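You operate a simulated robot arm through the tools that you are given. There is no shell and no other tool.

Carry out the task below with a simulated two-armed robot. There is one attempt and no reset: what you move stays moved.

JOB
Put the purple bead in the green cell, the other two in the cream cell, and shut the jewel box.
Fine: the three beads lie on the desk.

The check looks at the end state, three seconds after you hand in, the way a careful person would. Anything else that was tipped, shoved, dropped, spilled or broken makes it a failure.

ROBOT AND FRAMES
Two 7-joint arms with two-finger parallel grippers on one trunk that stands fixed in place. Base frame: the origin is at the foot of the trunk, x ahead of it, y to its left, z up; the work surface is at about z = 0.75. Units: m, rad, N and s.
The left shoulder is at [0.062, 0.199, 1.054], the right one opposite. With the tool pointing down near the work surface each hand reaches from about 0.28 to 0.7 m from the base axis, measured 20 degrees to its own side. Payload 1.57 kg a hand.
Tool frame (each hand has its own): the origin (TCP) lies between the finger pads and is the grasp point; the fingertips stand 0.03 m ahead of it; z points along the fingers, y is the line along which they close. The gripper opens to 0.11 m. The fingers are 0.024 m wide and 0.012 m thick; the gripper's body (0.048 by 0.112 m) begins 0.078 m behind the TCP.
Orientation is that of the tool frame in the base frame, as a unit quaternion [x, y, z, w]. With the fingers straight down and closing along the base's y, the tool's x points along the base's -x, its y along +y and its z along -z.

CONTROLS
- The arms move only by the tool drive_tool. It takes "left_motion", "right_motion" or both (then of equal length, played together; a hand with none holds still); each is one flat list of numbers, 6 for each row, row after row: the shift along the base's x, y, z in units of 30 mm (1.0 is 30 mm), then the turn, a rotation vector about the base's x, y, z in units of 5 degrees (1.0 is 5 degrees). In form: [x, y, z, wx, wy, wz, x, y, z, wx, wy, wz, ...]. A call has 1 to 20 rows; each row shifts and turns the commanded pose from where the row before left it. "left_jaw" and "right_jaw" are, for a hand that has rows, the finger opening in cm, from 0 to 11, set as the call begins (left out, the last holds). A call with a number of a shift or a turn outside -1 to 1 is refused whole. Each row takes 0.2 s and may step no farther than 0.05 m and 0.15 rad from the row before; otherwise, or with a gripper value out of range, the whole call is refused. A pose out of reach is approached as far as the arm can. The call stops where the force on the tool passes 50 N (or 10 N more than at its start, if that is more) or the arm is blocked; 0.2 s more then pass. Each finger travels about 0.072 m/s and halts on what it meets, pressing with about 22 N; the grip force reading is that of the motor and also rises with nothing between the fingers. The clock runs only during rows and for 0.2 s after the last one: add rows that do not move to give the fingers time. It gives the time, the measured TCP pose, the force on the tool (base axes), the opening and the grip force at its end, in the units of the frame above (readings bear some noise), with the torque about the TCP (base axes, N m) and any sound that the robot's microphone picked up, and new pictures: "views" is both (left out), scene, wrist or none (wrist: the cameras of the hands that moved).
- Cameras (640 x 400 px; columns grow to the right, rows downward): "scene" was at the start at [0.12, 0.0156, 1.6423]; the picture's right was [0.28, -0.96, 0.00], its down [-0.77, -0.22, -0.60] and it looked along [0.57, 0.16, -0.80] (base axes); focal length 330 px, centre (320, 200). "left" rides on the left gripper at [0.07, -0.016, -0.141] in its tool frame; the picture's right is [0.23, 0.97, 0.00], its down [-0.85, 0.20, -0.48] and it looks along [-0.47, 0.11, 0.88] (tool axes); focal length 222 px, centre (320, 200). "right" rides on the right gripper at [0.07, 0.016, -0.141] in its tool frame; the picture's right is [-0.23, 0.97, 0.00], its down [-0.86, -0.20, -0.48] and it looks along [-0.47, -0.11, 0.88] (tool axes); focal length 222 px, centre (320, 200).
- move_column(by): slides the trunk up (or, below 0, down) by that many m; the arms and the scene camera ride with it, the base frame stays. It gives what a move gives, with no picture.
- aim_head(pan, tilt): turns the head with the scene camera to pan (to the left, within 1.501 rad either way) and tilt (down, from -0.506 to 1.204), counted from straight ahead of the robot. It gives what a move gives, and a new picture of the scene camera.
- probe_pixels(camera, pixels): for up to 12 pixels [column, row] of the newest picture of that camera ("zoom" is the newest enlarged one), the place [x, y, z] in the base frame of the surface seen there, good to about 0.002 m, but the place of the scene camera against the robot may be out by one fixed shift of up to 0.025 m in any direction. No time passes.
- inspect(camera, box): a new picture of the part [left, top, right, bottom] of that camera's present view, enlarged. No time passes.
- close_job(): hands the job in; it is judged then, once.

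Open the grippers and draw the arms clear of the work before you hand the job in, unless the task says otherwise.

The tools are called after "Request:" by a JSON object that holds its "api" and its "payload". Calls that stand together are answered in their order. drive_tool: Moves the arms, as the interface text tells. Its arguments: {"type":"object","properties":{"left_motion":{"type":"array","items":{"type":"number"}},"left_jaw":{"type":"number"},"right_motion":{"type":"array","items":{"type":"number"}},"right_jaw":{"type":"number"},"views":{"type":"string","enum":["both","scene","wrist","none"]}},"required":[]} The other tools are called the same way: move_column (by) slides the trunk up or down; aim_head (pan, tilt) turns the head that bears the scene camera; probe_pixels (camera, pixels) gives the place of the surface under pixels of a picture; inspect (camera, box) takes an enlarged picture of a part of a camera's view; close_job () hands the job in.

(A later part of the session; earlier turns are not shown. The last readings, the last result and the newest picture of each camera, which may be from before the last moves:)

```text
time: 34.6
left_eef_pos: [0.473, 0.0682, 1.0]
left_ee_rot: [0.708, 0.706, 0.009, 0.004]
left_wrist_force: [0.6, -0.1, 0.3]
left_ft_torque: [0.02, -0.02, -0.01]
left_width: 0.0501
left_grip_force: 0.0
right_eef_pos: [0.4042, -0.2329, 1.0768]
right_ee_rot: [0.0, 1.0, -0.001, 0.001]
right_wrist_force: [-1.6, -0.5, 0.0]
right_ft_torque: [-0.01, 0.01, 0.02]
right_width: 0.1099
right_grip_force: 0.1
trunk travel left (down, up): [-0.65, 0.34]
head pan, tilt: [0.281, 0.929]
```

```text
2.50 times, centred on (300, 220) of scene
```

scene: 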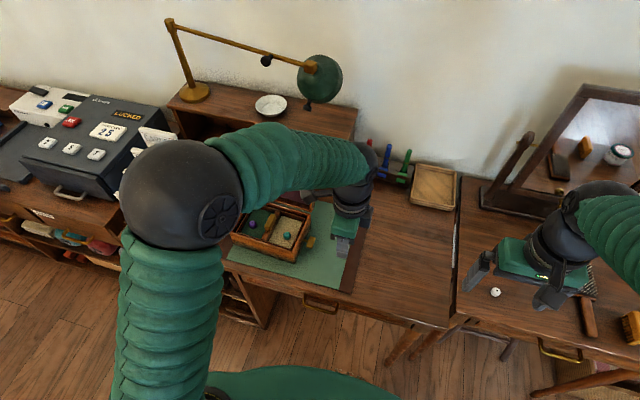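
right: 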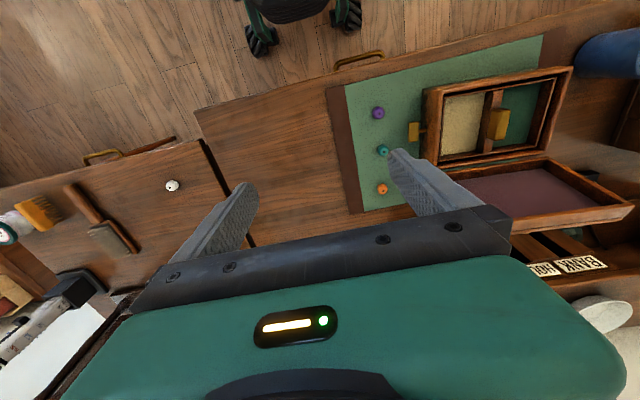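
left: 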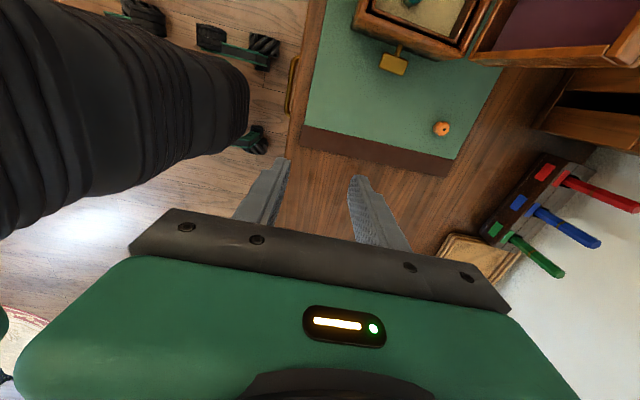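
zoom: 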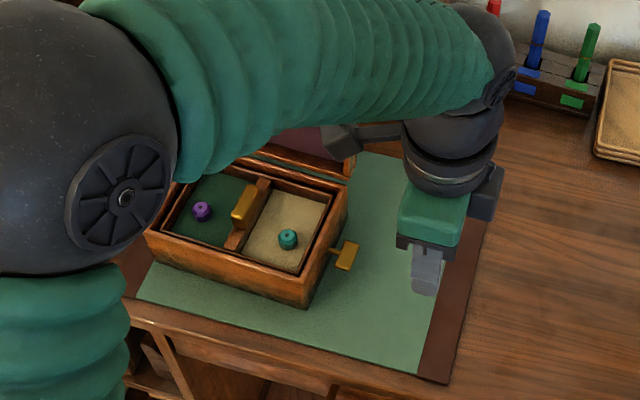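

The box, lid, and placed beads look unmoved (box corners and key at the same pixels as before). For orange I turn the hand back +90° so its camera bracket points toward the robot, away from the lid, also correcting the small tilt.

Request:
{"api": "drive_tool", "payload": {"left_motion": [0, 0, 0, -0.08, 0.2, 0, 0, 0, 0, 0, 0, 1, 0, 0, 0, 0, 0, 1, 0, 0, 0, 0, 0, 1, 0, 0, 0, 0, 0, 1, 0, 0, 0, 0, 0, 1, 0, 0, 0, 0, 0, 1, 0, 0, 0, 0, 0, 1, 0, 0, 0, 0, 0, 1, 0, 0, 0, 0, 0, 1, 0, 0, 0, 0, 0, 1, 0, 0, 0, 0, 0, 1, 0, 0, 0, 0, 0, 1, 0, 0, 0, 0, 0, 1, 0, 0, 0, 0, 0, 1, 0, 0, 0, 0, 0, 1, 0, 0, 0, 0, 0, 1, 0, 0, 0, 0, 0, 1, 0, 0, 0, 0, 0, 1]}}

Request:
{"api": "inspect", "payload": {"camera": "left", "box": [280, 60, 520, 260]}}

```text
time: 38.6
left_eef_pos: [0.4733, 0.0704, 1.0026]
left_ee_rot: [-0.001, 1.0, 0.001, 0.001]
left_wrist_force: [-0.7, 0.0, -0.1]
left_ft_torque: [-0.02, -0.01, 0.04]
left_width: 0.0498
left_grip_force: 0.1
right_eef_pos: [0.4037, -0.2332, 1.0763]
right_ee_rot: [0.0, 1.0, 0.0, 0.0]
right_wrist_force: [0.5, 0.4, 0.6]
right_ft_torque: [0.02, 0.0, -0.03]
right_width: 0.11
right_grip_force: 0.0
trunk travel left (down, up): [-0.65, 0.34]
head pan, tilt: [0.281, 0.929]
```

scene: 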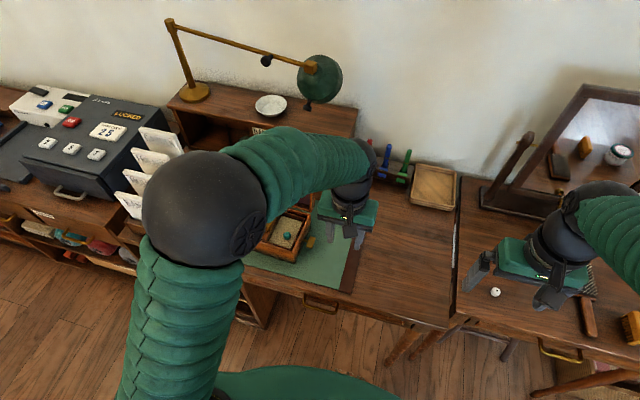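
left: 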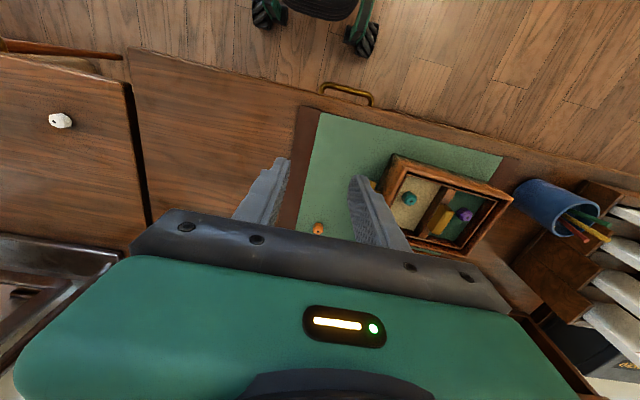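

```text
2.00 times, centred on (400, 160) of left
```

zoom: 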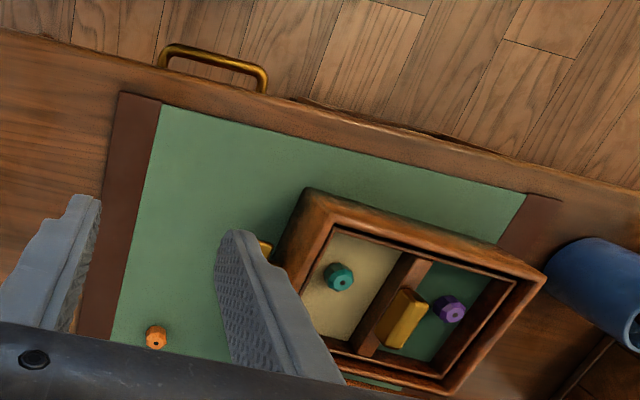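

Orientation is restored. I move to above the orange bead at (0.673,0.113,0.91).

Request:
{"api": "probe_pixels", "payload": {"camera": "left", "pixels": [[318, 229], [316, 229], [320, 229], [318, 226]]}}

Request:
{"api": "drive_tool", "payload": {"left_motion": [0.95, 0.21, -0.4, 0, 0, 0, 0.95, 0.21, -0.4, 0, 0, 0, 0.95, 0.21, -0.4, 0, 0, 0, 0.95, 0.21, -0.4, 0, 0, 0, 0.95, 0.21, -0.4, 0, 0, 0, 0.95, 0.21, -0.4, 0, 0, 0, 0.95, 0.21, -0.4, 0, 0, 0, 0, 0, 0, 0, 0, 0]}}

```text
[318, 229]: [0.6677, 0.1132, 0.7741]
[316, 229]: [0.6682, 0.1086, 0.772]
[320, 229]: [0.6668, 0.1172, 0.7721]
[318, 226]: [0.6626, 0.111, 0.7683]
```

```text
time: 40.4
left_eef_pos: [0.6749, 0.1144, 0.92]
left_ee_rot: [0.001, 1.0, 0.0, 0.0]
left_wrist_force: [0.5, -0.5, 0.0]
left_ft_torque: [0.01, 0.01, -0.01]
left_width: 0.0499
left_grip_force: 0.1
right_eef_pos: [0.4031, -0.2333, 1.0776]
right_ee_rot: [-0.001, 1.0, 0.0, 0.001]
right_wrist_force: [-0.2, -0.3, -0.4]
right_ft_torque: [-0.01, 0.01, -0.02]
right_width: 0.1098
right_grip_force: 0.1
trunk travel left (down, up): [-0.65, 0.34]
head pan, tilt: [0.281, 0.929]
```

scene: 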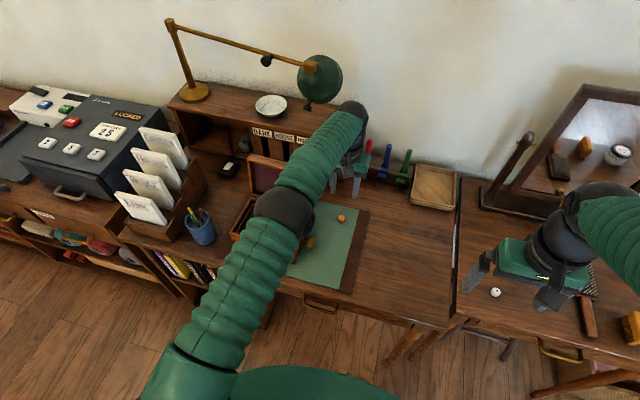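
left: 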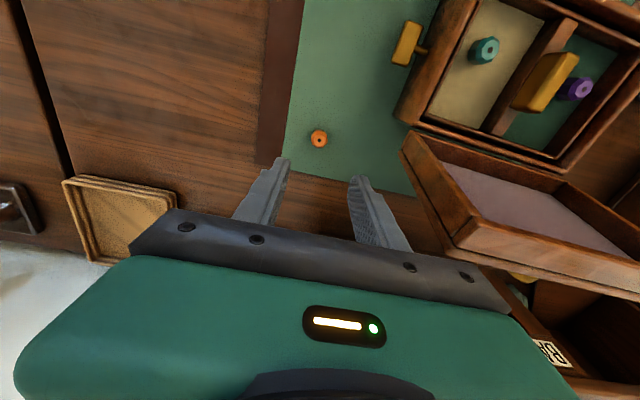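

Good view: the orange bead at (319,139) and the lid at (420,140)–(640,270). I re-probe the bead and lid, then judge clearance.

Request:
{"api": "probe_pixels", "payload": {"camera": "left", "pixels": [[319, 139], [315, 140], [324, 140], [319, 135], [319, 145], [415, 145], [460, 240], [405, 150], [560, 165], [440, 30]]}}

```text
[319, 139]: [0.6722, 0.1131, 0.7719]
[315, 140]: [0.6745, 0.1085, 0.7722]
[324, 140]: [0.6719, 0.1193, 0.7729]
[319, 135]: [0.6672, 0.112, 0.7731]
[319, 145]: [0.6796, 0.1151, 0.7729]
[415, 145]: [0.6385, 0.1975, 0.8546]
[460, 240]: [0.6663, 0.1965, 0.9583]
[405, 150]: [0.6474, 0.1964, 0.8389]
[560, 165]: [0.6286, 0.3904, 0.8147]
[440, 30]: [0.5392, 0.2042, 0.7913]
```

Bead centre (0.673,0.113), lid side at y≥0.196; hand side reaches only y≈0.17. I descend in two slower stages, watching reach.

Request:
{"api": "drive_tool", "payload": {"left_motion": [0, 0, -0.5, 0, 0, 0, 0, 0, -0.5, 0, 0, 0, 0, 0, -0.5, 0, 0, 0, 0, 0, -0.5, 0, 0, 0, 0, 0, 0, 0, 0, 0]}}

```text
time: 41.6
left_eef_pos: [0.6747, 0.1149, 0.8578]
left_ee_rot: [0.001, 1.0, 0.001, 0.001]
left_wrist_force: [-0.1, -0.1, 0.3]
left_ft_torque: [0.03, -0.02, 0.01]
left_width: 0.0501
left_grip_force: 0.0
right_eef_pos: [0.4034, -0.2336, 1.0763]
right_ee_rot: [0.0, 1.0, -0.001, 0.001]
right_wrist_force: [-0.1, -0.1, -0.2]
right_ft_torque: [0.01, 0.0, -0.01]
right_width: 0.11
right_grip_force: 0.0
trunk travel left (down, up): [-0.65, 0.34]
head pan, tilt: [0.281, 0.929]
```

scene: 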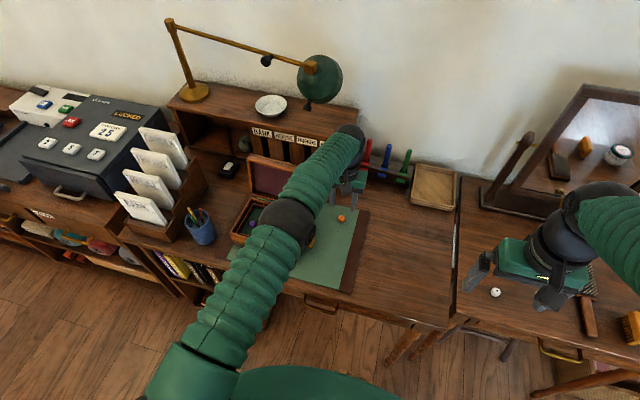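
left: 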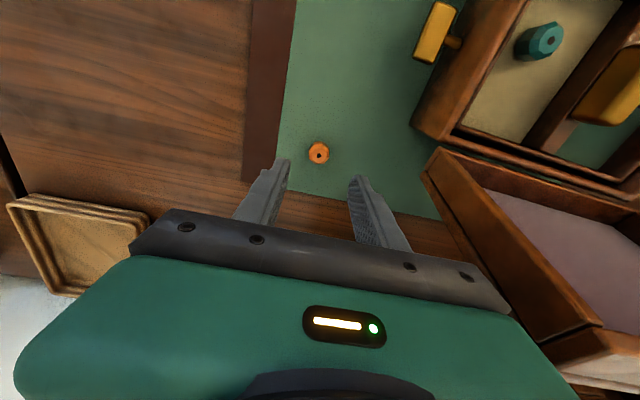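

No contact and the bead at (318,153) stays centred. Continue down 40 mm in small steps.

Request:
{"api": "drive_tool", "payload": {"left_motion": [-0.05, -0.03, -0.4, 0, 0, 0, 0, 0, -0.4, 0, 0, 0, 0, 0, -0.4, 0, 0, 0, 0, 0, 0, 0, 0, 0]}}

```text
time: 42.6
left_eef_pos: [0.6716, 0.1155, 0.8232]
left_ee_rot: [0.001, 1.0, 0.0, 0.001]
left_wrist_force: [-0.1, 0.4, 1.1]
left_ft_torque: [0.02, -0.02, -0.02]
left_width: 0.05
left_grip_force: 0.0
right_eef_pos: [0.4053, -0.2349, 1.0765]
right_ee_rot: [0.001, 1.0, -0.001, 0.001]
right_wrist_force: [0.9, -0.8, -0.3]
right_ft_torque: [0.01, -0.01, 0.02]
right_width: 0.1099
right_grip_force: 0.0
trunk travel left (down, up): [-0.65, 0.34]
head pan, tilt: [0.281, 0.929]
```

scene: 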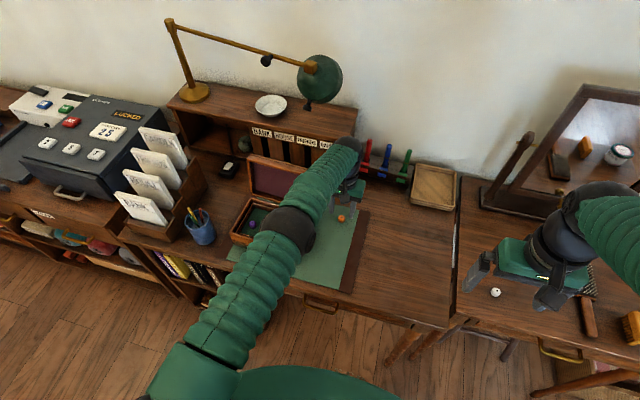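
left: 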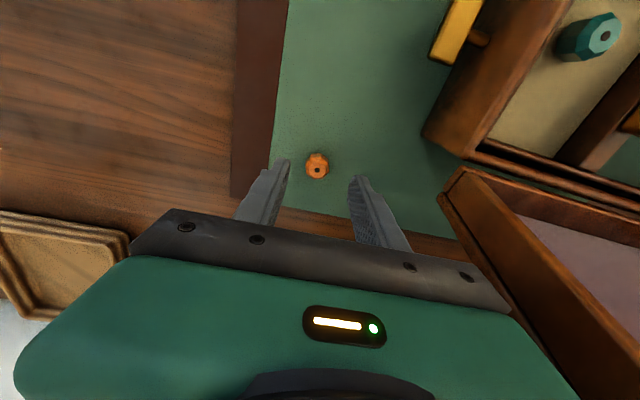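

Still clear; bead at (317,166) between the tips. I lower the final 34 mm with a 1 mm shift in -y.

Request:
{"api": "drive_tool", "payload": {"left_motion": [0, -0.04, -0.4, 0, 0, 0, 0, 0, -0.4, 0, 0, 0, 0, 0, -0.3, 0, 0, 0, 0, 0, 0, 0, 0, 0], "views": "wrist"}}

```text
time: 43.6
left_eef_pos: [0.6696, 0.1134, 0.7898]
left_ee_rot: [0.001, 1.0, 0.001, 0.0]
left_wrist_force: [0.5, 0.4, 0.6]
left_ft_torque: [0.01, 0.01, -0.01]
left_width: 0.05
left_grip_force: 0.1
left hand out of reach, approached as far as the arm can: row 2
right_eef_pos: [0.404, -0.2325, 1.0769]
right_ee_rot: [0.0, 1.0, 0.001, 0.001]
right_wrist_force: [0.6, -0.6, 0.5]
right_ft_torque: [0.03, -0.01, 0.02]
right_width: 0.1103
right_grip_force: 0.0
trunk travel left (down, up): [-0.65, 0.34]
head pan, tilt: [0.281, 0.929]
```

left: 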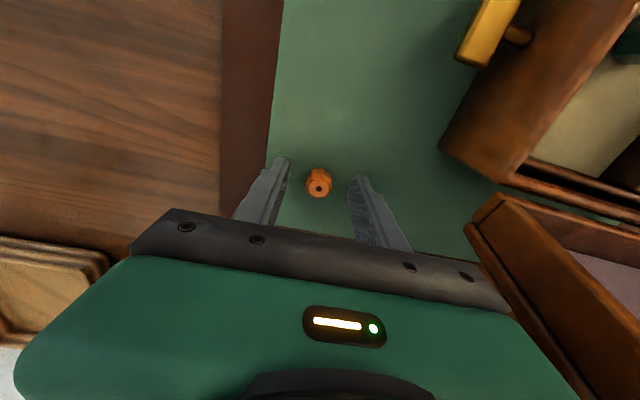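

The arm is at its reach limit but within 3 mm of the target; the bead at (319,184) is between the pads. I close.

Request:
{"api": "drive_tool", "payload": {"left_motion": [0, 0, 0, 0, 0, 0, 0, 0, 0, 0, 0, 0, 0, 0, 0, 0, 0, 0, 0, 0, 0, 0, 0, 0], "left_jaw": 1, "views": "wrist"}}

```text
time: 44.6
left_eef_pos: [0.6695, 0.1122, 0.7892]
left_ee_rot: [0.001, 1.0, 0.001, 0.001]
left_wrist_force: [-0.1, 0.2, 0.0]
left_ft_torque: [-0.01, 0.01, 0.03]
left_width: 0.0196
left_grip_force: 21.6
right_eef_pos: [0.403, -0.2338, 1.0754]
right_ee_rot: [0.0, 1.0, 0.0, 0.001]
right_wrist_force: [0.9, -0.2, 1.5]
right_ft_torque: [0.02, 0.03, -0.04]
right_width: 0.1102
right_grip_force: 0.1
trunk travel left (down, up): [-0.65, 0.34]
head pan, tilt: [0.281, 0.929]
```

left: 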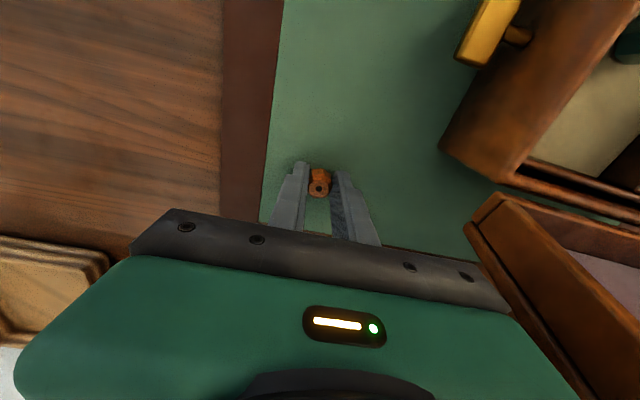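

Orange is gripped (0.0196). I lift straight up 14 cm, then move back in x to about 0.58 while still beside the box.

Request:
{"api": "drive_tool", "payload": {"left_motion": [0, 0, 0.5, 0, 0, 0, 0, 0, 1, 0, 0, 0, 0, 0, 1, 0, 0, 0, 0, 0, 1, 0, 0, 0, 0, 0, 1, 0, 0, 0, -1, 0, 0, 0, 0, 0, -1, 0, 0, 0, 0, 0, -1, 0, 0, 0, 0, 0, 0, 0, 0, 0, 0, 0]}}

```text
time: 46.6
left_eef_pos: [0.5787, 0.1117, 0.9234]
left_ee_rot: [0.001, 1.0, 0.001, 0.001]
left_wrist_force: [0.7, -0.4, -0.4]
left_ft_torque: [0.01, 0.02, 0.03]
left_width: 0.0195
left_grip_force: 21.6
right_eef_pos: [0.4032, -0.233, 1.0763]
right_ee_rot: [0.0, 1.0, 0.0, 0.001]
right_wrist_force: [0.3, -0.2, -0.6]
right_ft_torque: [-0.01, 0.01, 0.0]
right_width: 0.1101
right_grip_force: 0.1
trunk travel left (down, up): [-0.65, 0.34]
head pan, tilt: [0.281, 0.929]
```

scene: 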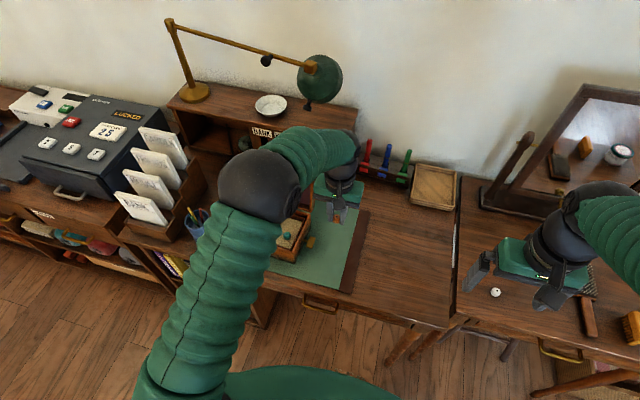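
left: 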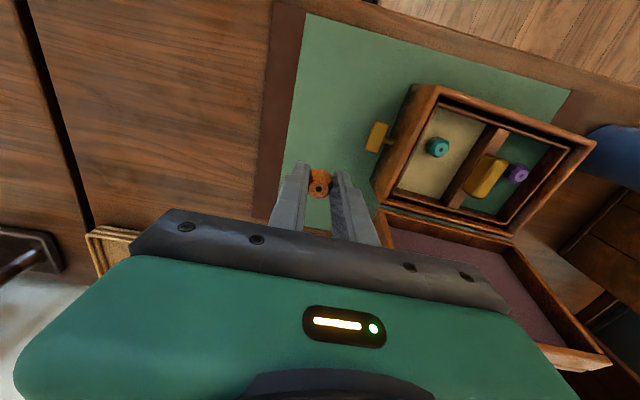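

Bead held; I move in +y 14.6 cm to hover over the cream cell's rear part.

Request:
{"api": "drive_tool", "payload": {"left_motion": [0.02, 0.975, 0, 0, 0, 0, 0.02, 0.975, 0, 0, 0, 0, 0, 0.975, 0, 0, 0, 0, 0, 0.975, 0, 0, 0, 0, 0, 0.975, 0, 0, 0, 0, 0, 0, 0, 0, 0, 0]}}

Request:
{"api": "inspect", "payload": {"camera": "left", "box": [200, 60, 440, 260]}}

```text
time: 48.0
left_eef_pos: [0.577, 0.2583, 0.924]
left_ee_rot: [0.0, 1.0, 0.002, 0.001]
left_wrist_force: [0.5, -0.4, -0.1]
left_ft_torque: [-0.02, 0.01, 0.01]
left_width: 0.0197
left_grip_force: 21.7
right_eef_pos: [0.4029, -0.232, 1.0771]
right_ee_rot: [0.0, 1.0, 0.0, 0.001]
right_wrist_force: [-0.3, -0.1, -0.1]
right_ft_torque: [0.01, -0.03, -0.02]
right_width: 0.11
right_grip_force: 0.2
trunk travel left (down, up): [-0.65, 0.34]
head pan, tilt: [0.281, 0.929]
```

scene: 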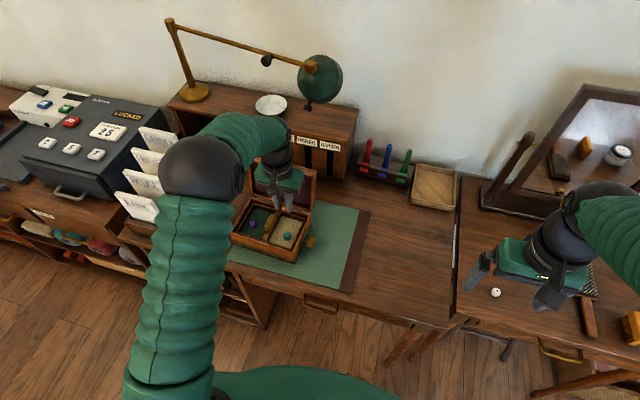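
left: 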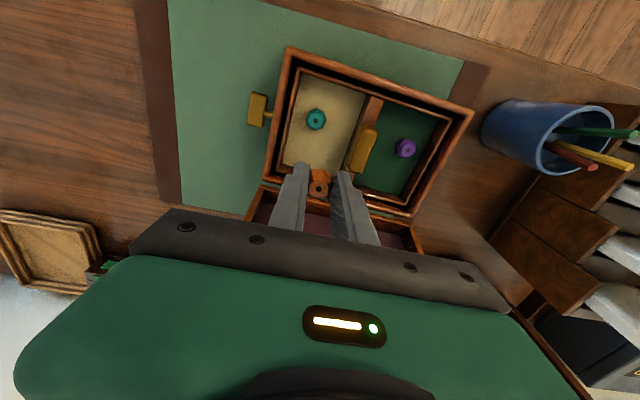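

```text
2.00 times, centred on (320, 160) of left
```

zoom: 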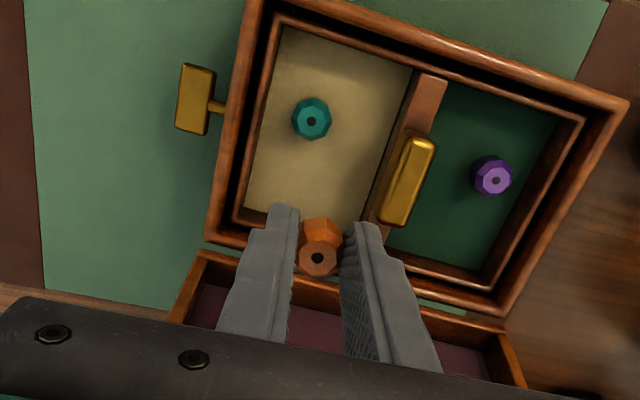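

I check the teal bead, cell walls and handle edge positions against the planned drop point (0.580,0.258).

Request:
{"api": "probe_pixels", "payload": {"camera": "zoom", "pixels": [[311, 122], [255, 190], [248, 205], [240, 222], [376, 160], [370, 200], [385, 205], [400, 160], [360, 215], [268, 60], [495, 180], [210, 250]]}}

```text
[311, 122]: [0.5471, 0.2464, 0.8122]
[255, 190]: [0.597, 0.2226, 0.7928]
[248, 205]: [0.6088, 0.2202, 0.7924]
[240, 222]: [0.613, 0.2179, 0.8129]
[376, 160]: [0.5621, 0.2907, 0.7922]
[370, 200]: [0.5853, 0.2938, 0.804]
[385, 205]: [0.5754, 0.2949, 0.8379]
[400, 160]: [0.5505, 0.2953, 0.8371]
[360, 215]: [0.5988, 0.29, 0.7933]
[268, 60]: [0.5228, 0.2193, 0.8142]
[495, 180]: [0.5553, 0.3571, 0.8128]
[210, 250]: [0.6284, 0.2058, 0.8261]
```

All fits: cell y 0.2215–0.291, teal at (0.547,0.246). I lower the orange bead 92 mm.

Request:
{"api": "drive_tool", "payload": {"left_motion": [0.1, -0.05, -0.8, 0, 0, 0, 0, 0, -0.8, 0, 0, 0, 0, 0, -0.8, 0, 0, 0, 0, 0, -0.4, 0, 0, 0, 0, 0, -0.23, 0, 0, 0, 0, 0, 0, 0, 0, 0], "views": "wrist"}}

```text
time: 49.4
left_eef_pos: [0.5825, 0.2576, 0.8354]
left_ee_rot: [0.001, 1.0, 0.001, 0.001]
left_wrist_force: [-0.4, 0.8, 0.4]
left_ft_torque: [0.01, 0.04, -0.03]
left_width: 0.0197
left_grip_force: 21.7
right_eef_pos: [0.4032, -0.2321, 1.0774]
right_ee_rot: [0.0, 1.0, -0.001, 0.0]
right_wrist_force: [0.3, -0.2, 0.9]
right_ft_torque: [0.0, 0.03, 0.0]
right_width: 0.11
right_grip_force: 0.1
trunk travel left (down, up): [-0.65, 0.34]
head pan, tilt: [0.281, 0.929]
```

left: 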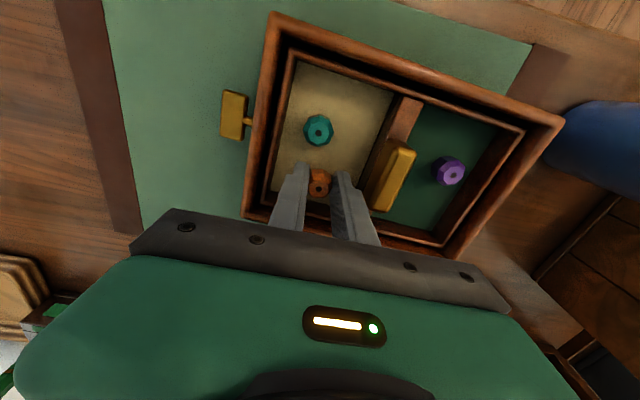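

Bead is inside the cream cell a few mm above the floor. I lower 3 mm and open to 3.0 cm.

Request:
{"api": "drive_tool", "payload": {"left_motion": [0, -0.03, -0.08, 0, 0, 0, 0, 0, 0, 0, 0, 0], "views": "none"}}

Request:
{"api": "drive_tool", "payload": {"left_motion": [0, 0, 0, 0, 0, 0, 0, 0, 0, 0, 0, 0, 0, 0, 0, 0, 0, 0], "left_jaw": 3.0, "views": "wrist"}}

```text
time: 50.0
left_eef_pos: [0.5826, 0.2562, 0.8311]
left_ee_rot: [0.0, 1.0, 0.001, 0.001]
left_wrist_force: [-1.3, -0.2, -0.2]
left_ft_torque: [-0.01, 0.01, -0.02]
left_width: 0.0198
left_grip_force: 21.8
right_eef_pos: [0.4027, -0.2317, 1.077]
right_ee_rot: [0.0, 1.0, 0.0, 0.001]
right_wrist_force: [0.2, 0.1, -0.3]
right_ft_torque: [-0.03, 0.0, 0.0]
right_width: 0.1099
right_grip_force: 0.1
trunk travel left (down, up): [-0.65, 0.34]
head pan, tilt: [0.281, 0.929]
```

```text
time: 50.8
left_eef_pos: [0.5821, 0.2558, 0.831]
left_ee_rot: [0.002, 1.0, 0.0, 0.001]
left_wrist_force: [-0.5, 1.6, 0.5]
left_ft_torque: [-0.03, -0.02, 0.03]
left_width: 0.0297
left_grip_force: 0.1
right_eef_pos: [0.403, -0.2328, 1.0769]
right_ee_rot: [0.0, 1.0, -0.001, 0.0]
right_wrist_force: [0.3, 0.9, -1.3]
right_ft_torque: [0.0, 0.01, -0.01]
right_width: 0.1101
right_grip_force: 0.1
trunk travel left (down, up): [-0.65, 0.34]
head pan, tilt: [0.281, 0.929]
```

left: 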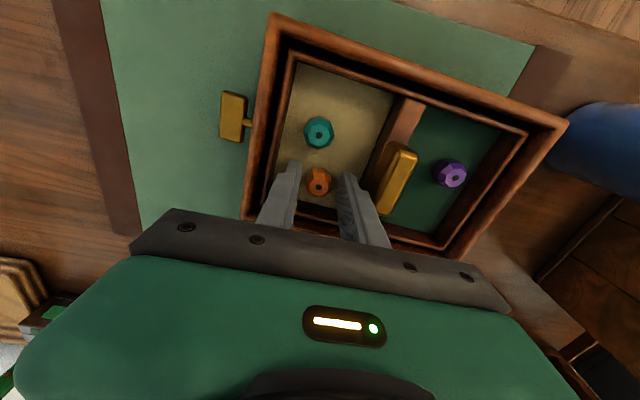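

Orange is released in the cream cell at (318,180), with teal at (319,132). I lift the left hand straight up and retreat to its starting area.

Request:
{"api": "drive_tool", "payload": {"left_motion": [0, 0, 0.5, 0, 0, 0, 0, 0, 1, 0, 0, 0, 0, 0, 1, 0, 0, 0, 0, 0, 1, 0, 0, 0, 0, 0, 1, 0, 0, 0, -0.7, 0.7, 1, 0, 0, 0, -0.7, 0.7, 1, 0, 0, 0, -0.7, 0.7, 1, 0, 0, 0, -0.7, 0.7, 1, 0, 0, 0, -0.7, 0.7, 1, 0, 0, 0, -0.7, 0.7, 1, 0, 0, 0, -0.7, 0.7, 0.5, 0, 0, 0, -0.7, 0.7, 0, 0, 0, 0, -0.5, 0.7, 0, 0, 0, 0]}}

Request:
{"api": "inspect", "payload": {"camera": "scene", "box": [220, 140, 380, 300]}}

Request:
{"api": "probe_pixels", "payload": {"camera": "zoom", "pixels": [[190, 45], [200, 40], [360, 75], [352, 85], [352, 170], [205, 90], [280, 100], [345, 160], [203, 145], [348, 178], [275, 55], [420, 60]]}}

```text
time: 53.8
left_eef_pos: [0.3969, 0.4497, 1.162]
left_ee_rot: [0.002, 1.0, -0.001, 0.001]
left_wrist_force: [0.0, 0.8, -0.1]
left_ft_torque: [-0.03, -0.02, 0.02]
left_width: 0.0301
left_grip_force: 0.0
right_eef_pos: [0.4036, -0.2321, 1.0776]
right_ee_rot: [0.0, 1.0, -0.001, 0.0]
right_wrist_force: [0.3, -0.5, 0.2]
right_ft_torque: [-0.02, 0.0, 0.01]
right_width: 0.11
right_grip_force: 0.1
trunk travel left (down, up): [-0.65, 0.34]
head pan, tilt: [0.281, 0.929]
```

scene: 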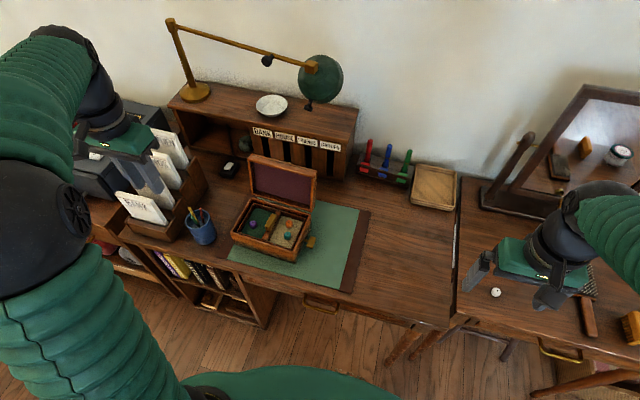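
left: 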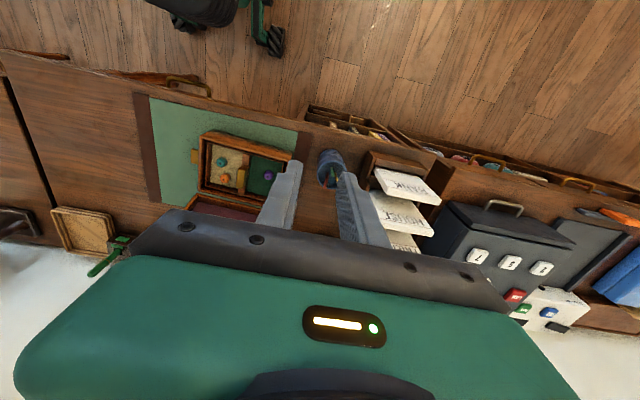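

```text
2.50 times, centred on (300, 220) of scene
```

zoom: 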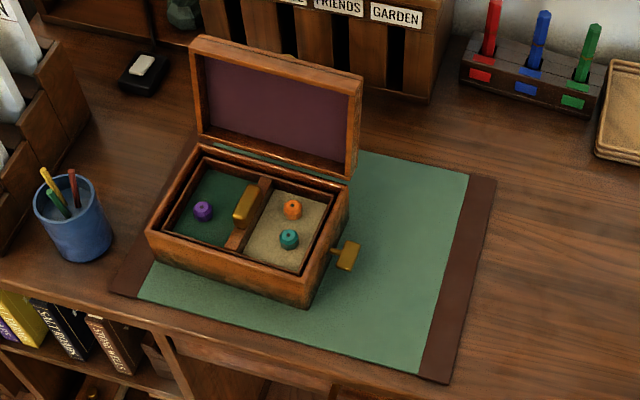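

```text
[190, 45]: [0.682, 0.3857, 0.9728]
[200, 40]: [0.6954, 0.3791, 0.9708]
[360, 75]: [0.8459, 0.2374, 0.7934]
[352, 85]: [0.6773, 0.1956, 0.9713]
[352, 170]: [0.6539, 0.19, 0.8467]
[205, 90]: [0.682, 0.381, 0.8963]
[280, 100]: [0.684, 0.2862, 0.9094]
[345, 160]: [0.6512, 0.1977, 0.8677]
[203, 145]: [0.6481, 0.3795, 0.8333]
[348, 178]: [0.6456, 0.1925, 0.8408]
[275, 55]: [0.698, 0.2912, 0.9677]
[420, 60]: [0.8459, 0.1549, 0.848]
```

All three beads sit in the right cells and the lid leans back ~13°, hinge ≈(0.637, z 0.825). To shut it under control I'll straddle the lid's right edge with the right hand pointing left (+y); first I turn the right hand in free space (yaw -105°).

Request:
{"api": "drive_tool", "payload": {"right_motion": [0.16, 0.2, 0, 0, 0, -1, 0.16, 0.2, 0, 0, 0, -1, 0.16, 0.2, 0, 0, 0, -1, 0.16, 0.2, 0, 0, 0, -1, 0.16, 0.2, 0, 0, 0, -1, 0.16, 0.2, 0, 0, 0, -1, 0.16, 0.2, 0, 0, 0, -1, 0.16, 0.2, 0, 0, 0, -1, 0.16, 0.2, 0, 0, 0, -1, 0.16, 0.2, 0, 0, 0, -1, 0.16, 0.2, 0, 0, 0, -1, 0.16, 0.2, 0, 0, 0, -1, 0.16, 0.2, 0, 0, 0, -1, 0.16, 0.2, 0, 0, 0, -1, 0.16, 0.2, 0, 0, 0, -1, 0.16, 0.2, 0, 0, 0, -1, 0.16, 0.2, 0, 0, 0, -1, 0.16, 0.2, 0, 0, 0, -1, 0.16, 0.2, 0, 0, 0, -1, 0.16, 0.2, 0, 0, 0, -1]}}

```text
time: 58.0
left_eef_pos: [0.3978, 0.4494, 1.1606]
left_ee_rot: [0.001, 1.0, 0.0, 0.001]
left_wrist_force: [-0.3, 0.0, 0.3]
left_ft_torque: [-0.03, -0.01, 0.01]
left_width: 0.03
left_grip_force: 0.1
right_eef_pos: [0.4991, -0.1129, 1.0758]
right_ee_rot: [0.767, 0.642, -0.002, 0.001]
right_wrist_force: [-0.7, -0.5, 0.1]
right_ft_torque: [0.0, -0.02, -0.03]
right_width: 0.11
right_grip_force: 0.1
trunk travel left (down, up): [-0.65, 0.34]
head pan, tilt: [0.281, 0.929]
```

scene: 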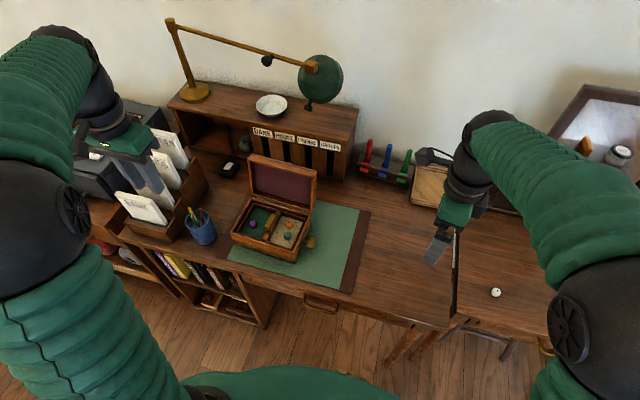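
right: 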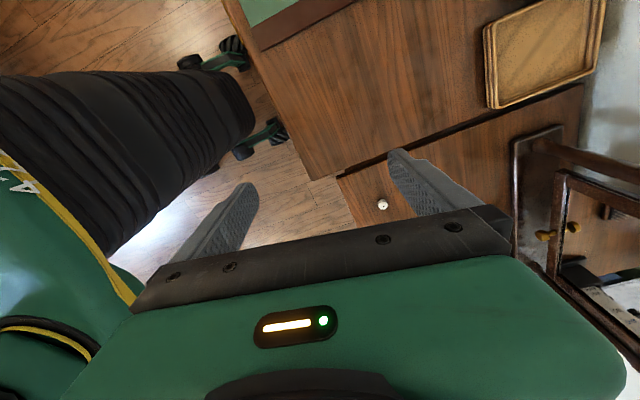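

Yaw worked. Next tilt the fingers from down toward +y by 70° about (0.966,-0.259,0).

Request:
{"api": "drive_tool", "payload": {"right_motion": [0, 0, 0, 0, 0, -1, 0, 0.3, 0, 0.966, -0.259, 0, 0, 0.3, 0, 0.966, -0.259, 0, 0, 0.3, 0, 0.966, -0.259, 0, 0, 0.3, 0, 0.966, -0.259, 0, 0, 0.3, 0, 0.966, -0.259, 0, 0, 0.3, 0, 0.966, -0.259, 0, 0, 0.3, 0, 0.966, -0.259, 0, 0, 0.3, 0, 0.966, -0.259, 0, 0, 0.3, 0, 0.966, -0.259, 0, 0, 0.3, 0, 0.966, -0.259, 0, 0, 0.3, 0, 0.966, -0.259, 0, 0, 0.3, 0, 0.966, -0.259, 0, 0, 0.3, 0, 0.966, -0.259, 0, 0, 0.3, 0, 0.966, -0.259, 0]}}

```text
time: 61.2
left_eef_pos: [0.3983, 0.4488, 1.1608]
left_ee_rot: [0.001, 1.0, -0.001, 0.0]
left_wrist_force: [0.3, 0.5, 0.5]
left_ft_torque: [-0.02, 0.0, -0.04]
left_width: 0.0299
left_grip_force: 0.1
right_eef_pos: [0.5009, 0.013, 1.0773]
right_ee_rot: [0.651, 0.498, 0.454, -0.349]
right_wrist_force: [-0.3, 0.0, -0.8]
right_ft_torque: [0.0, 0.01, 0.01]
right_width: 0.1097
right_grip_force: 0.0
trunk travel left (down, up): [-0.65, 0.34]
head pan, tilt: [0.281, 0.929]
```

scene: 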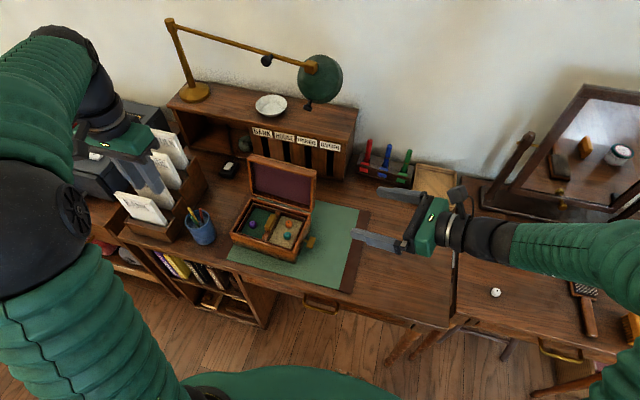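
right: 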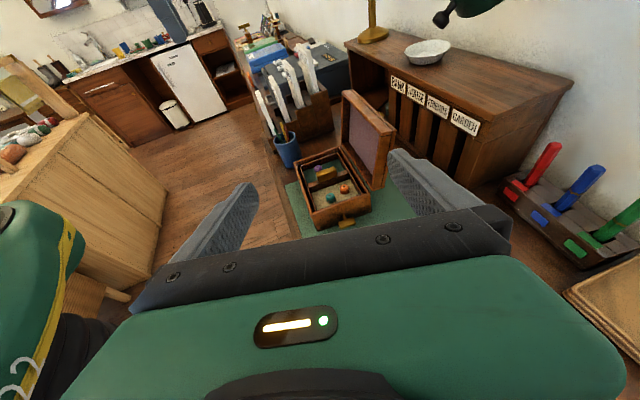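

The right hand now points left at the box and its camera sees the lid in profile around (375,140). I zoom in to measure the lid.

Request:
{"api": "inspect", "payload": {"camera": "right", "box": [280, 70, 420, 240]}}

```text
2.35 times, centred on (350, 155) of right
```

zoom: 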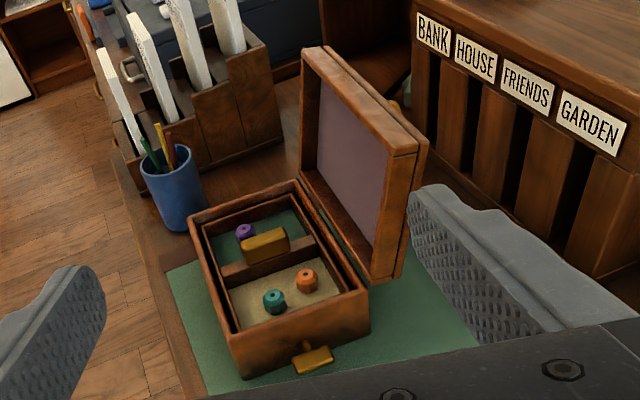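

I probe the lid's right side face corners (front bottom, back bottom, front top, back top) and the top surface.

Request:
{"api": "probe_pixels", "payload": {"camera": "zoom", "pixels": [[374, 276], [399, 270], [397, 160], [416, 158], [424, 150], [410, 148], [380, 130], [340, 60], [315, 55], [392, 220], [405, 220], [409, 215]]}}

Request:
{"api": "probe_pixels", "payload": {"camera": "right", "pixels": [[545, 165], [585, 190], [620, 220], [520, 185], [560, 220], [600, 255], [500, 130], [350, 220]]}}

```text
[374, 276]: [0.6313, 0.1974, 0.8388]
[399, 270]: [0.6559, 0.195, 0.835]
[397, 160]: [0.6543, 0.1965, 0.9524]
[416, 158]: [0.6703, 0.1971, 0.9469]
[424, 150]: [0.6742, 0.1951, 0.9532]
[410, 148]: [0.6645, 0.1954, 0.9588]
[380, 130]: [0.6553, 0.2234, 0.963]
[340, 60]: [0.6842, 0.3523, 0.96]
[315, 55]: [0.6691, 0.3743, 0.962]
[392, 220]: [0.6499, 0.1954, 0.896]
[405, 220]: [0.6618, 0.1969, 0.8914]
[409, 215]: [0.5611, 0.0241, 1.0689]
```

```text
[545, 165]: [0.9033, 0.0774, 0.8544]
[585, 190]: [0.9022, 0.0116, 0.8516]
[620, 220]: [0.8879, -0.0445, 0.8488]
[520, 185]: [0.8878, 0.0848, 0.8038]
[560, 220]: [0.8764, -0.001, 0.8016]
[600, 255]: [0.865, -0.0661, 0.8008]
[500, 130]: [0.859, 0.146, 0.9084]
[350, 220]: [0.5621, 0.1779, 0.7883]
```

Lid right side: front from (0.631,z0.839) to (0.652,0.96), ~26 mm thick, leaning back ~10°; box yawed ~5°. I raise the finger pitch by 10° and move to a stand-off 14 cm to the right of the lid.

Request:
{"api": "drive_tool", "payload": {"right_motion": [0, 0, 0, 0.966, -0.259, 0, 0, 0, 0, 0.966, -0.259, 0, 0.85, 0.26, -0.9, 0, 0, 0, 0.85, 0.26, -0.9, 0, 0, 0, 0.85, 0.26, -0.9, 0, 0, 0, 0.85, 0.26, -0.9, 0, 0, 0, 0.85, 0.26, -0.9, 0, 0, 0, 0.85, 0.26, -0.9, 0, 0, 0, 0, 0, 0, 0, 0, 0], "right_jaw": 6}}

```text
time: 63.2
left_eef_pos: [0.3968, 0.4479, 1.1609]
left_ee_rot: [0.002, 1.0, -0.001, 0.001]
left_wrist_force: [-0.5, -0.6, 0.9]
left_ft_torque: [0.0, -0.01, -0.03]
left_width: 0.0298
left_grip_force: 0.0
right_eef_pos: [0.6521, 0.0638, 0.9109]
right_ee_rot: [0.609, 0.467, 0.509, -0.391]
right_wrist_force: [-0.8, 0.5, 0.9]
right_ft_torque: [-0.01, 0.02, 0.0]
right_width: 0.0601
right_grip_force: 0.0
trunk travel left (down, up): [-0.65, 0.34]
head pan, tilt: [0.281, 0.929]
```

scene: 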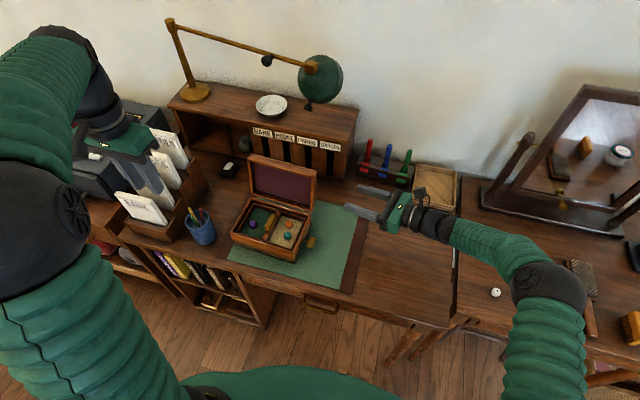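
right: 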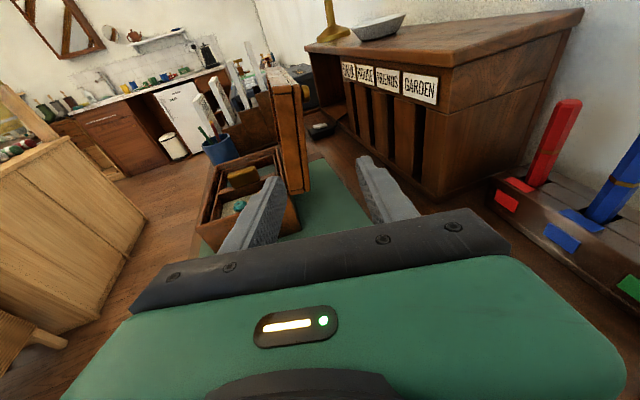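

The stand-off pose is good; the lid side shows at (290,130). I do a dry run of the closing arc in free air (16 rows, 80° roll) to check reach and joint limits.

Request:
{"api": "drive_tool", "payload": {"right_motion": [-0.257, 0, 0.06, -0.255, -0.951, 0.174, -0.257, 0, 0.06, -0.255, -0.951, 0.174, -0.263, 0, 0.015, -0.255, -0.951, 0.174, -0.263, 0, 0.015, -0.255, -0.951, 0.174, -0.263, 0, -0.032, -0.255, -0.951, 0.174, -0.263, 0, -0.032, -0.255, -0.951, 0.174, -0.252, 0, -0.077, -0.255, -0.951, 0.174, -0.252, 0, -0.077, -0.255, -0.951, 0.174, -0.237, 0, -0.118, -0.255, -0.951, 0.174, -0.237, 0, -0.118, -0.255, -0.951, 0.174, -0.21, 0, -0.157, -0.255, -0.951, 0.174, -0.21, 0, -0.157, -0.255, -0.951, 0.174, -0.182, 0, -0.193, -0.255, -0.951, 0.174, -0.182, 0, -0.193, -0.255, -0.951, 0.174, -0.147, 0, -0.222, -0.255, -0.951, 0.174, -0.147, 0, -0.222, -0.255, -0.951, 0.174]}}

```text
time: 66.6
left_eef_pos: [0.3968, 0.4492, 1.1608]
left_ee_rot: [0.0, 1.0, 0.001, 0.001]
left_wrist_force: [0.3, 0.0, -0.5]
left_ft_torque: [0.0, 0.04, -0.01]
left_width: 0.0299
left_grip_force: 0.0
right_eef_pos: [0.5419, 0.0602, 0.8722]
right_ee_rot: [0.167, 0.748, 0.641, 0.028]
right_wrist_force: [0.4, 0.4, 0.0]
right_ft_torque: [0.02, -0.02, -0.02]
right_width: 0.0602
right_grip_force: 0.2
trunk travel left (down, up): [-0.65, 0.34]
head pan, tilt: [0.281, 0.929]
```

scene: 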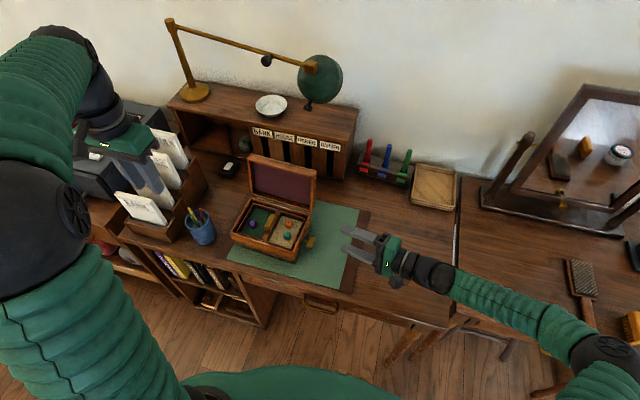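
right: 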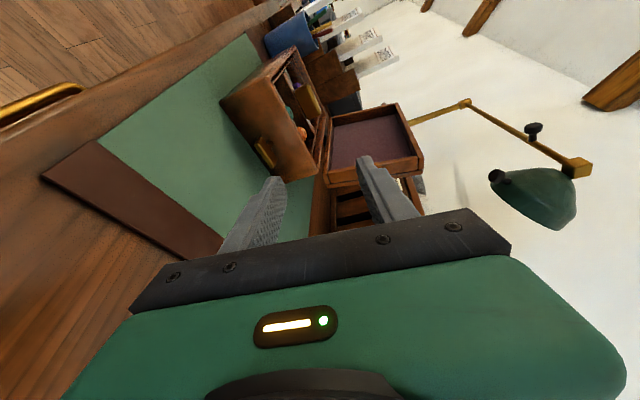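

The entire arc is reachable. I reverse it back to the stand-off pose.

Request:
{"api": "drive_tool", "payload": {"right_motion": [0.147, 0, 0.222, 0.255, 0.951, -0.174, 0.147, 0, 0.222, 0.255, 0.951, -0.174, 0.182, 0, 0.193, 0.255, 0.951, -0.174, 0.182, 0, 0.193, 0.255, 0.951, -0.174, 0.21, 0, 0.157, 0.255, 0.951, -0.174, 0.21, 0, 0.157, 0.255, 0.951, -0.174, 0.237, 0, 0.118, 0.255, 0.951, -0.174, 0.237, 0, 0.118, 0.255, 0.951, -0.174, 0.252, 0, 0.077, 0.255, 0.951, -0.174, 0.252, 0, 0.077, 0.255, 0.951, -0.174, 0.263, 0, 0.032, 0.255, 0.951, -0.174, 0.263, 0, 0.032, 0.255, 0.951, -0.174, 0.263, 0, -0.015, 0.255, 0.951, -0.174, 0.263, 0, -0.015, 0.255, 0.951, -0.174, 0.257, 0, -0.06, 0.255, 0.951, -0.174, 0.257, 0, -0.06, 0.255, 0.951, -0.174, 0, 0, 0, 0, 0, 0], "right_jaw": 7}}

Request:
{"api": "inspect", "payload": {"camera": "right", "box": [180, 50, 420, 250]}}

```text
time: 70.2
left_eef_pos: [0.3971, 0.448, 1.161]
left_ee_rot: [0.001, 1.0, 0.0, 0.001]
left_wrist_force: [1.0, 0.1, 0.7]
left_ft_torque: [0.02, -0.02, 0.01]
left_width: 0.0301
left_grip_force: 0.1
right_eef_pos: [0.6519, 0.0608, 0.9159]
right_ee_rot: [0.609, 0.466, 0.509, -0.391]
right_wrist_force: [0.3, 0.7, -0.4]
right_ft_torque: [0.03, 0.0, 0.0]
right_width: 0.0701
right_grip_force: 0.1
trunk travel left (down, up): [-0.65, 0.34]
head pan, tilt: [0.281, 0.929]
```

scene: 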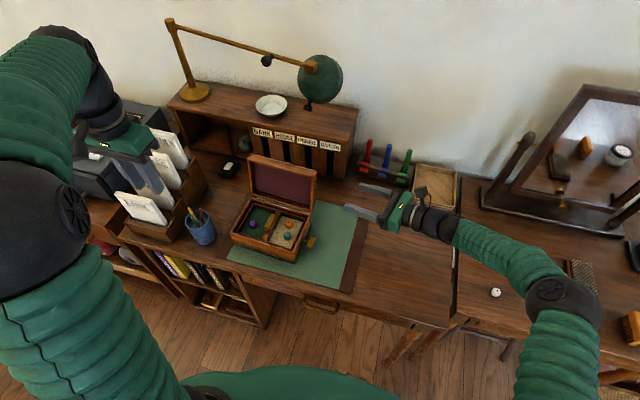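
right: 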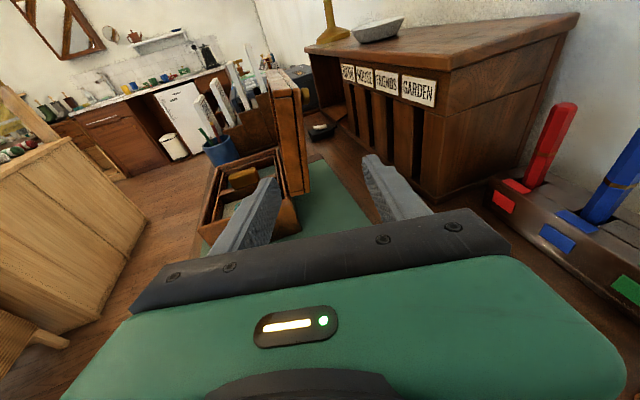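

```text
2.00 times, centred on (300, 150) of right
```

zoom: 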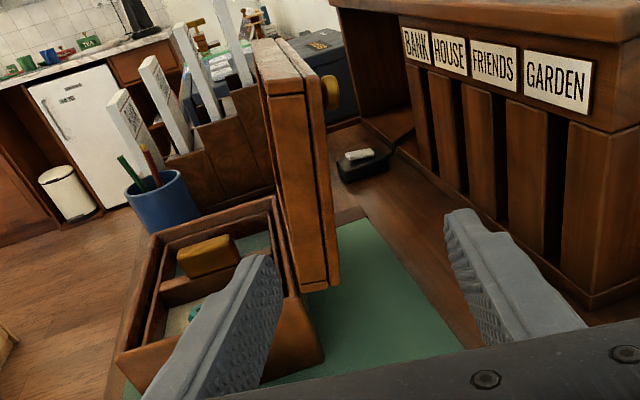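

Lid profile is now very clear (zoom 268–335 across). I probe its side edges to center the finger gap.

Request:
{"api": "probe_pixels", "payload": {"camera": "zoom", "pixels": [[272, 110], [300, 105], [316, 90], [282, 180], [308, 175], [326, 170], [290, 250], [305, 282], [332, 278], [280, 60], [332, 93], [315, 200]]}}

```text
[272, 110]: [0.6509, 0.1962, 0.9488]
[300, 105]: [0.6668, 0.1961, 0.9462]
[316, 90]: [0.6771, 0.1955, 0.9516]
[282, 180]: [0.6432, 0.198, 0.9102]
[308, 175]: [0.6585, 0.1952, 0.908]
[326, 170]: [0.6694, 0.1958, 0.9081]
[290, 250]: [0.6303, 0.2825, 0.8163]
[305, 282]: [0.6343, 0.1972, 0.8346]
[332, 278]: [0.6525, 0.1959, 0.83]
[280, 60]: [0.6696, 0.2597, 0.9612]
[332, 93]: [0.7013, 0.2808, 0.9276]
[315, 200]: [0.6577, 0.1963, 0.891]
```

At z≈0.91 the lid runs x 0.6425–0.670; finger gap (7 cm) is centred on it. I slide in +y 13.5 cm to straddle the lid's right edge.

Request:
{"api": "drive_tool", "payload": {"right_motion": [0.07, 0.7, 0.05, 0, 0, 0, 0, 0.8, 0, 0, 0, 0, 0, 0.8, 0, 0, 0, 0, 0, 0.8, 0, 0, 0, 0, 0, 0.8, 0, 0, 0, 0, 0, 0.6, 0, 0, 0, 0, 0, 0, 0, 0, 0, 0]}}

Request:
{"api": "inspect", "payload": {"camera": "right", "box": [180, 50, 420, 250]}}

Request:
{"api": "inspect", "payload": {"camera": "scene", "box": [220, 120, 400, 300]}}

```text
time: 71.8
left_eef_pos: [0.3978, 0.4488, 1.1615]
left_ee_rot: [0.001, 1.0, 0.0, 0.001]
left_wrist_force: [-0.5, -0.3, -0.8]
left_ft_torque: [0.02, 0.05, -0.04]
left_width: 0.03
left_grip_force: 0.1
right_eef_pos: [0.6537, 0.1966, 0.9167]
right_ee_rot: [0.609, 0.467, 0.508, -0.391]
right_wrist_force: [0.0, 0.9, 0.5]
right_ft_torque: [-0.01, 0.01, 0.0]
right_width: 0.0698
right_grip_force: 0.2
trunk travel left (down, up): [-0.65, 0.34]
head pan, tilt: [0.281, 0.929]
```

scene: 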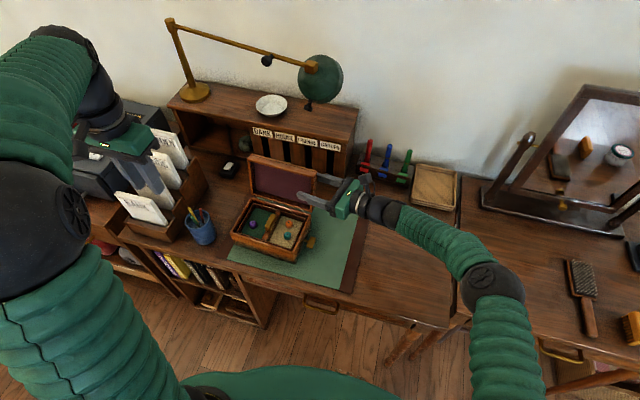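
right: 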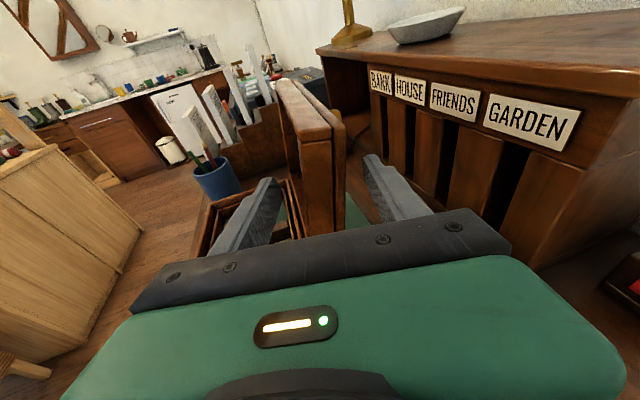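

```text
2.00 times, centred on (300, 150) of right
```

zoom: 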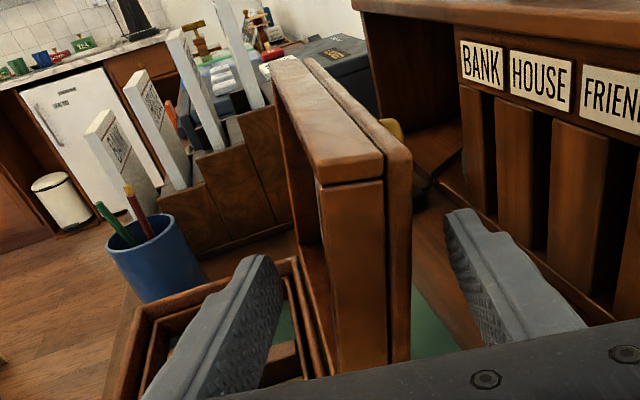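

```text
2.22 times, centred on (310, 210) of scene
```

zoom: 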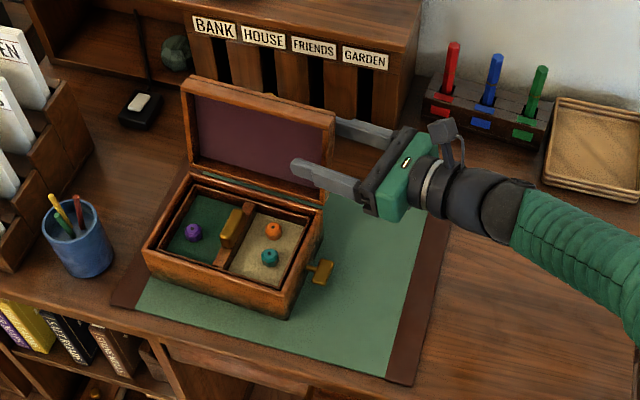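

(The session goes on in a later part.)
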